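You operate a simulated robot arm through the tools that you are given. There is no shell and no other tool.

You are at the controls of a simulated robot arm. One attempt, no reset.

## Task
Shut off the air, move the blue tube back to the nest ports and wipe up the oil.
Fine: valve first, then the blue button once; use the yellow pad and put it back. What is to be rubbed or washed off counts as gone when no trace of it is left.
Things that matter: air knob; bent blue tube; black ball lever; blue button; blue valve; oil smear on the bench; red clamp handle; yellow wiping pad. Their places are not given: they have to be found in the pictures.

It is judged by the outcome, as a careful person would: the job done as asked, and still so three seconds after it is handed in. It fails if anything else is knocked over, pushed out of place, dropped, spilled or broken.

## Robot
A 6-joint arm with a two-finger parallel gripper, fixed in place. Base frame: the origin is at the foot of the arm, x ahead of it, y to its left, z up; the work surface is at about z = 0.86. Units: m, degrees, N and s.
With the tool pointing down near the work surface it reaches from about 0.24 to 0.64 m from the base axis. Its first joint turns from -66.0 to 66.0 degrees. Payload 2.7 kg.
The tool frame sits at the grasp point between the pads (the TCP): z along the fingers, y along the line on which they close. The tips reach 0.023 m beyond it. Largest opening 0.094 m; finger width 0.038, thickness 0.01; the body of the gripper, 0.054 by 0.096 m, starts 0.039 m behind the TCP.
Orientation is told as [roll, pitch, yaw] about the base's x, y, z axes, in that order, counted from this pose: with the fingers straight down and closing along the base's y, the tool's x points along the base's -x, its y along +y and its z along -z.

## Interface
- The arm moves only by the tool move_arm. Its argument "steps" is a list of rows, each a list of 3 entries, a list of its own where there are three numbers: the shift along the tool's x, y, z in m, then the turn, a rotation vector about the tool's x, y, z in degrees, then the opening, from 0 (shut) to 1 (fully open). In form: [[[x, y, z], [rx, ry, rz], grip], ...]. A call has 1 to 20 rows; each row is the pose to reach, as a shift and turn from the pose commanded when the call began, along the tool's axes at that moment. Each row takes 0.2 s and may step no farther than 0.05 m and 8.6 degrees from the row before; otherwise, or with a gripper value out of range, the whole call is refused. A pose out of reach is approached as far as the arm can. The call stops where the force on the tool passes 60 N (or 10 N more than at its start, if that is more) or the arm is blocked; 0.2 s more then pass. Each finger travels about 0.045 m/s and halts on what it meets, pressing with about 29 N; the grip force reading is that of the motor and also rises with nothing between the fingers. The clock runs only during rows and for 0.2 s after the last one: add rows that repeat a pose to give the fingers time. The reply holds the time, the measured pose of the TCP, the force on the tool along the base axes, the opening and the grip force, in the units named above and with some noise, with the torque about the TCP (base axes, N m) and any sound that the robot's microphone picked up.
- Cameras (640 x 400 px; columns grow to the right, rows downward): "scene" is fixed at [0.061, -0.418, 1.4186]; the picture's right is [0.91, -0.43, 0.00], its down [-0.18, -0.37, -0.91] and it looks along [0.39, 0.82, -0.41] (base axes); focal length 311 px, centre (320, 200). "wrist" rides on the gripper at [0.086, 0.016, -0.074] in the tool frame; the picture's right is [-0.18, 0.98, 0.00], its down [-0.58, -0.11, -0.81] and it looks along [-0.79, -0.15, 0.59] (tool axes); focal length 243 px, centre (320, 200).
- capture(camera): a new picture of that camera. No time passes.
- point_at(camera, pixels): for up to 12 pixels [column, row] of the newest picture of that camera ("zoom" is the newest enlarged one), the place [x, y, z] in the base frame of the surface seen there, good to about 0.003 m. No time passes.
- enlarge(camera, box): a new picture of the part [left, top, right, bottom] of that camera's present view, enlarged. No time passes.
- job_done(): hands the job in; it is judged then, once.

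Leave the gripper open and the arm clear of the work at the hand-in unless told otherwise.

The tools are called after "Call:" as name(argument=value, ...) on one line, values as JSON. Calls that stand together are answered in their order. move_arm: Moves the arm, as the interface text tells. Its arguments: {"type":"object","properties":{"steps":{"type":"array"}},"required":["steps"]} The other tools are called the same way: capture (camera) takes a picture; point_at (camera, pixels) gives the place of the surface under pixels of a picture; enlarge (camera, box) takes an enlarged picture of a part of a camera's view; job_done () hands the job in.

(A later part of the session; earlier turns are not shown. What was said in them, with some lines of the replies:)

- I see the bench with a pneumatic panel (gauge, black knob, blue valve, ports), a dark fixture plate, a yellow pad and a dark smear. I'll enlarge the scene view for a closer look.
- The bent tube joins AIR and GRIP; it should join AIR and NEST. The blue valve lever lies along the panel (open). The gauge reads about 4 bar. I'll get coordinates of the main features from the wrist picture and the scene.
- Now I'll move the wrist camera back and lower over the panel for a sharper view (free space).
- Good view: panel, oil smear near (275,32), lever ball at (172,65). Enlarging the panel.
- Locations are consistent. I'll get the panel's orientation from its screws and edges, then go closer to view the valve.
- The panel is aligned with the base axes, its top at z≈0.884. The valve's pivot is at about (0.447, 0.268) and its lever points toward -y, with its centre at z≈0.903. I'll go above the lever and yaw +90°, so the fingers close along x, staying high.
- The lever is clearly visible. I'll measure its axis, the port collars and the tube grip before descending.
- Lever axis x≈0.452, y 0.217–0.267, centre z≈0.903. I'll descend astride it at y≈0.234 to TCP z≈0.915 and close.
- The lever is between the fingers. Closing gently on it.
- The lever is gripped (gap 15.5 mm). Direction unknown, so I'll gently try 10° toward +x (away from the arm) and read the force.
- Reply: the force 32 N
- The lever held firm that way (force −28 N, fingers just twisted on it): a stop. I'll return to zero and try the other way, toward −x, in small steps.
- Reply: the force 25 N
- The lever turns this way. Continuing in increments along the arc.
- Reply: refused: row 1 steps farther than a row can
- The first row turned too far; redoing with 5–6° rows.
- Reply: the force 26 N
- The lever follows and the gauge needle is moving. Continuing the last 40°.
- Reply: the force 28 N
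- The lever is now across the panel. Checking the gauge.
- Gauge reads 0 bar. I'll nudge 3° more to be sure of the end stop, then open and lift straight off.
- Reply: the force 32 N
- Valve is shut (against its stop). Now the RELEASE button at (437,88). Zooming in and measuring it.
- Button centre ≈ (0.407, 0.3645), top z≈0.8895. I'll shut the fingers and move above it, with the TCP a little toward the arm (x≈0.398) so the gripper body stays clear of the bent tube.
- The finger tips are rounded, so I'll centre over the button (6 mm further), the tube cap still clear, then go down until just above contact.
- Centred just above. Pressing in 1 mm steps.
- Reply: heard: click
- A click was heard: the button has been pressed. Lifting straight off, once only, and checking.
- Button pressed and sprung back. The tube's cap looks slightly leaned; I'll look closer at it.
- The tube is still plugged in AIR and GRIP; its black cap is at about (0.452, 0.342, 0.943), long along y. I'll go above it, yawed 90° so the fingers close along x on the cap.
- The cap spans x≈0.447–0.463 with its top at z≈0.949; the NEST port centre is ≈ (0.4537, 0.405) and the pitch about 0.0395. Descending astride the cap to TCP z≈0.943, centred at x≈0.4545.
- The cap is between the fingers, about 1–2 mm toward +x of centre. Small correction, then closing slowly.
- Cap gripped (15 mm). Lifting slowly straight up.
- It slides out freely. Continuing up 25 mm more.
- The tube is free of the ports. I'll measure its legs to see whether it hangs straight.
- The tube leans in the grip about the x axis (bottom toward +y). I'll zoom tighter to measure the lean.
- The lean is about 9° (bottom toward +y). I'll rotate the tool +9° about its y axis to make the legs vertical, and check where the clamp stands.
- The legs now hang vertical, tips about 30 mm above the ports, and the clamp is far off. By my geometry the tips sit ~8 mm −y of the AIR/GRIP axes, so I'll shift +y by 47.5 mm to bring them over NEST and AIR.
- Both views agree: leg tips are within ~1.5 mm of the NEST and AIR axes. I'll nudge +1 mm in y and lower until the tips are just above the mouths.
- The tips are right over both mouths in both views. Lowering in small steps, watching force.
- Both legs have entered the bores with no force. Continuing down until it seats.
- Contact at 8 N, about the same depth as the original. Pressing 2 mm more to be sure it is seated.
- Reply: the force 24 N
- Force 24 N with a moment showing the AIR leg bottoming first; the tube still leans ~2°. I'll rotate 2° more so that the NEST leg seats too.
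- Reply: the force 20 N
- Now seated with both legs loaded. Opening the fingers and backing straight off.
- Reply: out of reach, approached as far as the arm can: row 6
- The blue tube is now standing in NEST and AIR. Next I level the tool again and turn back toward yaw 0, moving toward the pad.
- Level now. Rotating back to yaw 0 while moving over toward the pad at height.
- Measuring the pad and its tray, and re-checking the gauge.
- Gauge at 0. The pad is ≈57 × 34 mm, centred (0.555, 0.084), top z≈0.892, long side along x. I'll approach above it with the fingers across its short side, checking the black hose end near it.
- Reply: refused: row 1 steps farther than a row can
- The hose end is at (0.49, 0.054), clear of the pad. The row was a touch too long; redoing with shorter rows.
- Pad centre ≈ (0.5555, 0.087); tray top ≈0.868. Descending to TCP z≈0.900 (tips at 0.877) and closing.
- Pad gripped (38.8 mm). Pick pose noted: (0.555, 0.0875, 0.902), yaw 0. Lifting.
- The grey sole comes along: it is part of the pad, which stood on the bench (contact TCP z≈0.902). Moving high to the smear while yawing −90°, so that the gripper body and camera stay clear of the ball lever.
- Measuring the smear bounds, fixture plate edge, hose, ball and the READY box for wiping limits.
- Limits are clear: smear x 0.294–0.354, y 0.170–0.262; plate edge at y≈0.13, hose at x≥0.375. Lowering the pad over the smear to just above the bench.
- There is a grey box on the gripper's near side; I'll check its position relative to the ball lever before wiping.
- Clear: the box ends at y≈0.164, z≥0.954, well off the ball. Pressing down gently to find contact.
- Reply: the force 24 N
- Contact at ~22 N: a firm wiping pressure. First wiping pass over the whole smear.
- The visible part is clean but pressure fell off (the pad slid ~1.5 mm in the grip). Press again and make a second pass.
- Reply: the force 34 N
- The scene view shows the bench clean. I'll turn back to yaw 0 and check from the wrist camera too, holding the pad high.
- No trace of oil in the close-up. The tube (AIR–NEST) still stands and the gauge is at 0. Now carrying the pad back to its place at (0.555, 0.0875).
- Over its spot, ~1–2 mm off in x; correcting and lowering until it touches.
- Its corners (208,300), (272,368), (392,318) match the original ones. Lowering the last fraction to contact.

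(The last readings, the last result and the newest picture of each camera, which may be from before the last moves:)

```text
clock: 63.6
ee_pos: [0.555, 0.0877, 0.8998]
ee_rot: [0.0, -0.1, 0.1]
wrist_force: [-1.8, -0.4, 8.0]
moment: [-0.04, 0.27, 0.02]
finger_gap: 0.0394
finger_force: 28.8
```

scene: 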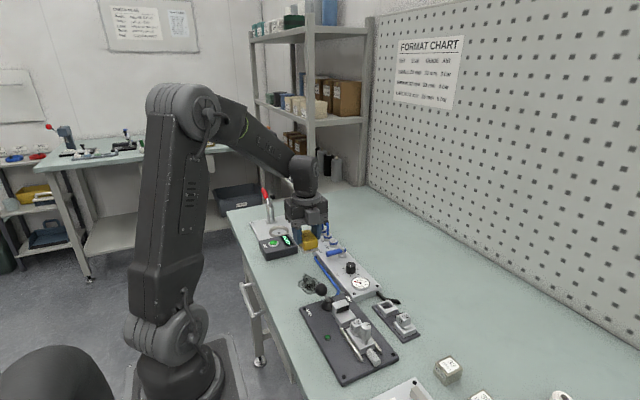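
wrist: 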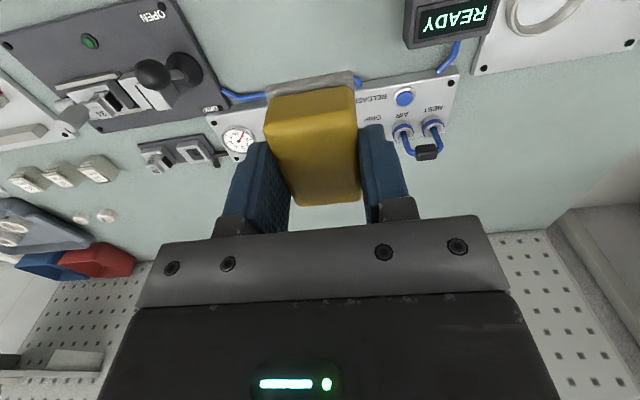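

Contact at 8 N: the pad is on the bench. Opening and lifting away.

Call:
move_arm(steps=[[[0, 0, -0.0005], [0, 0, 0], 0.45], [[0, 0, -0.0005], [0, 0, 0], 0.6], [[0, 0, -0.0005], [0, 0, 0], 0.65], [[0, 0, -0.0005], [0, 0, 0], 0.65], [[0, 0, -0.03], [0, 0, 0], 0.65], [[0, 0, -0.07], [0, 0, 0], 0.65], [[0, 0, -0.11], [0, 0, 0], 0.8], [[0.04, 0, -0.14], [0, 0, 0], 1], [[0.08, 0, -0.17], [0, 0, 0], 1], [[0.12, 0, -0.2], [0, 0, 0], 1]])

Call:
capture(camera="scene")

Call:
enlarge(camera="scene", box=[370, 240, 450, 300])

Call:
enlarge(camera="scene", box=[270, 210, 370, 310])

Call:
capture(camera="wrist")

```text
clock: 65.8
ee_pos: [0.4346, 0.0861, 1.0989]
ee_rot: [0.0, 0.0, 0.1]
wrist_force: [0.4, 0.5, -0.4]
moment: [-0.01, 0.04, 0.02]
finger_gap: 0.094
finger_force: 0.0
```

```text
taken
```

scene: 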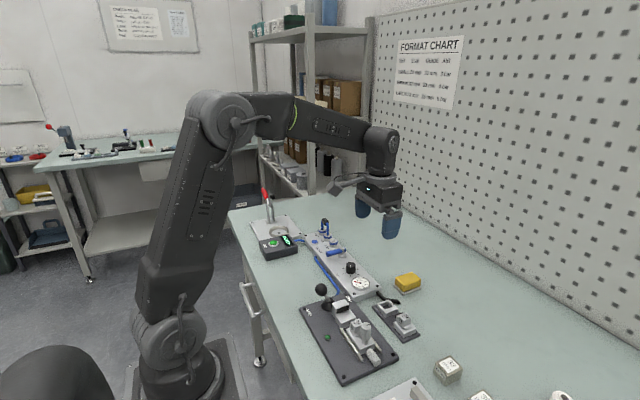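

```text
6.67 times, centred on (410, 270) of scene
```

zoom: 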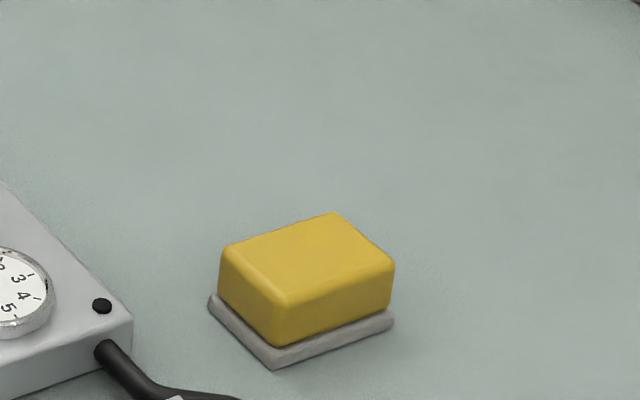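

```text
4.00 times, centred on (320, 260) of scene
```

zoom: 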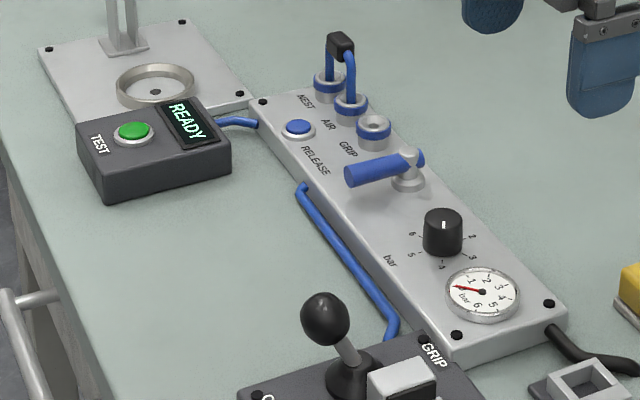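

```text
taken
```

wrist: 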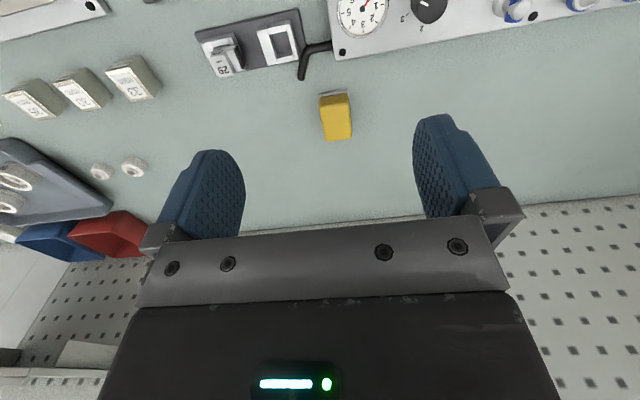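

Everything checks out. The valve is across its stop and the gauge reads 0. RELEASE was pressed once. The tube stands in NEST and AIR, as deep as it was before. The bench is clean, the pad is back in place, and the gripper is open and clear. Handing in.

Call:
job_done()

```text
The job is handed in.
```

I've handed the job in with all the steps done; I haven't seen the judge's result.

- **Air:** I turned the blue valve 90° to its stop, and the gauge reads 0 bar. I then pressed the blue RELEASE button once and heard it click.
- **Tube:** The bent blue tube now joins NEST and AIR instead of AIR and GRIP. It is pushed in about as deep as it was before.
- **Tube lean:** The tube was leaning by about 9° after the button press. I don't know if I brushed it or if releasing the pressure loosened it. It stands upright in the new ports.
- **Oil:** I wiped the smear with two passes of the yellow pad, and no trace shows in either camera's close-up.
- **Pad:** The pad is back on its spot to within a couple of millimetres.

The gripper is open and clear of the work. I saw nothing else moved in the last pictures.
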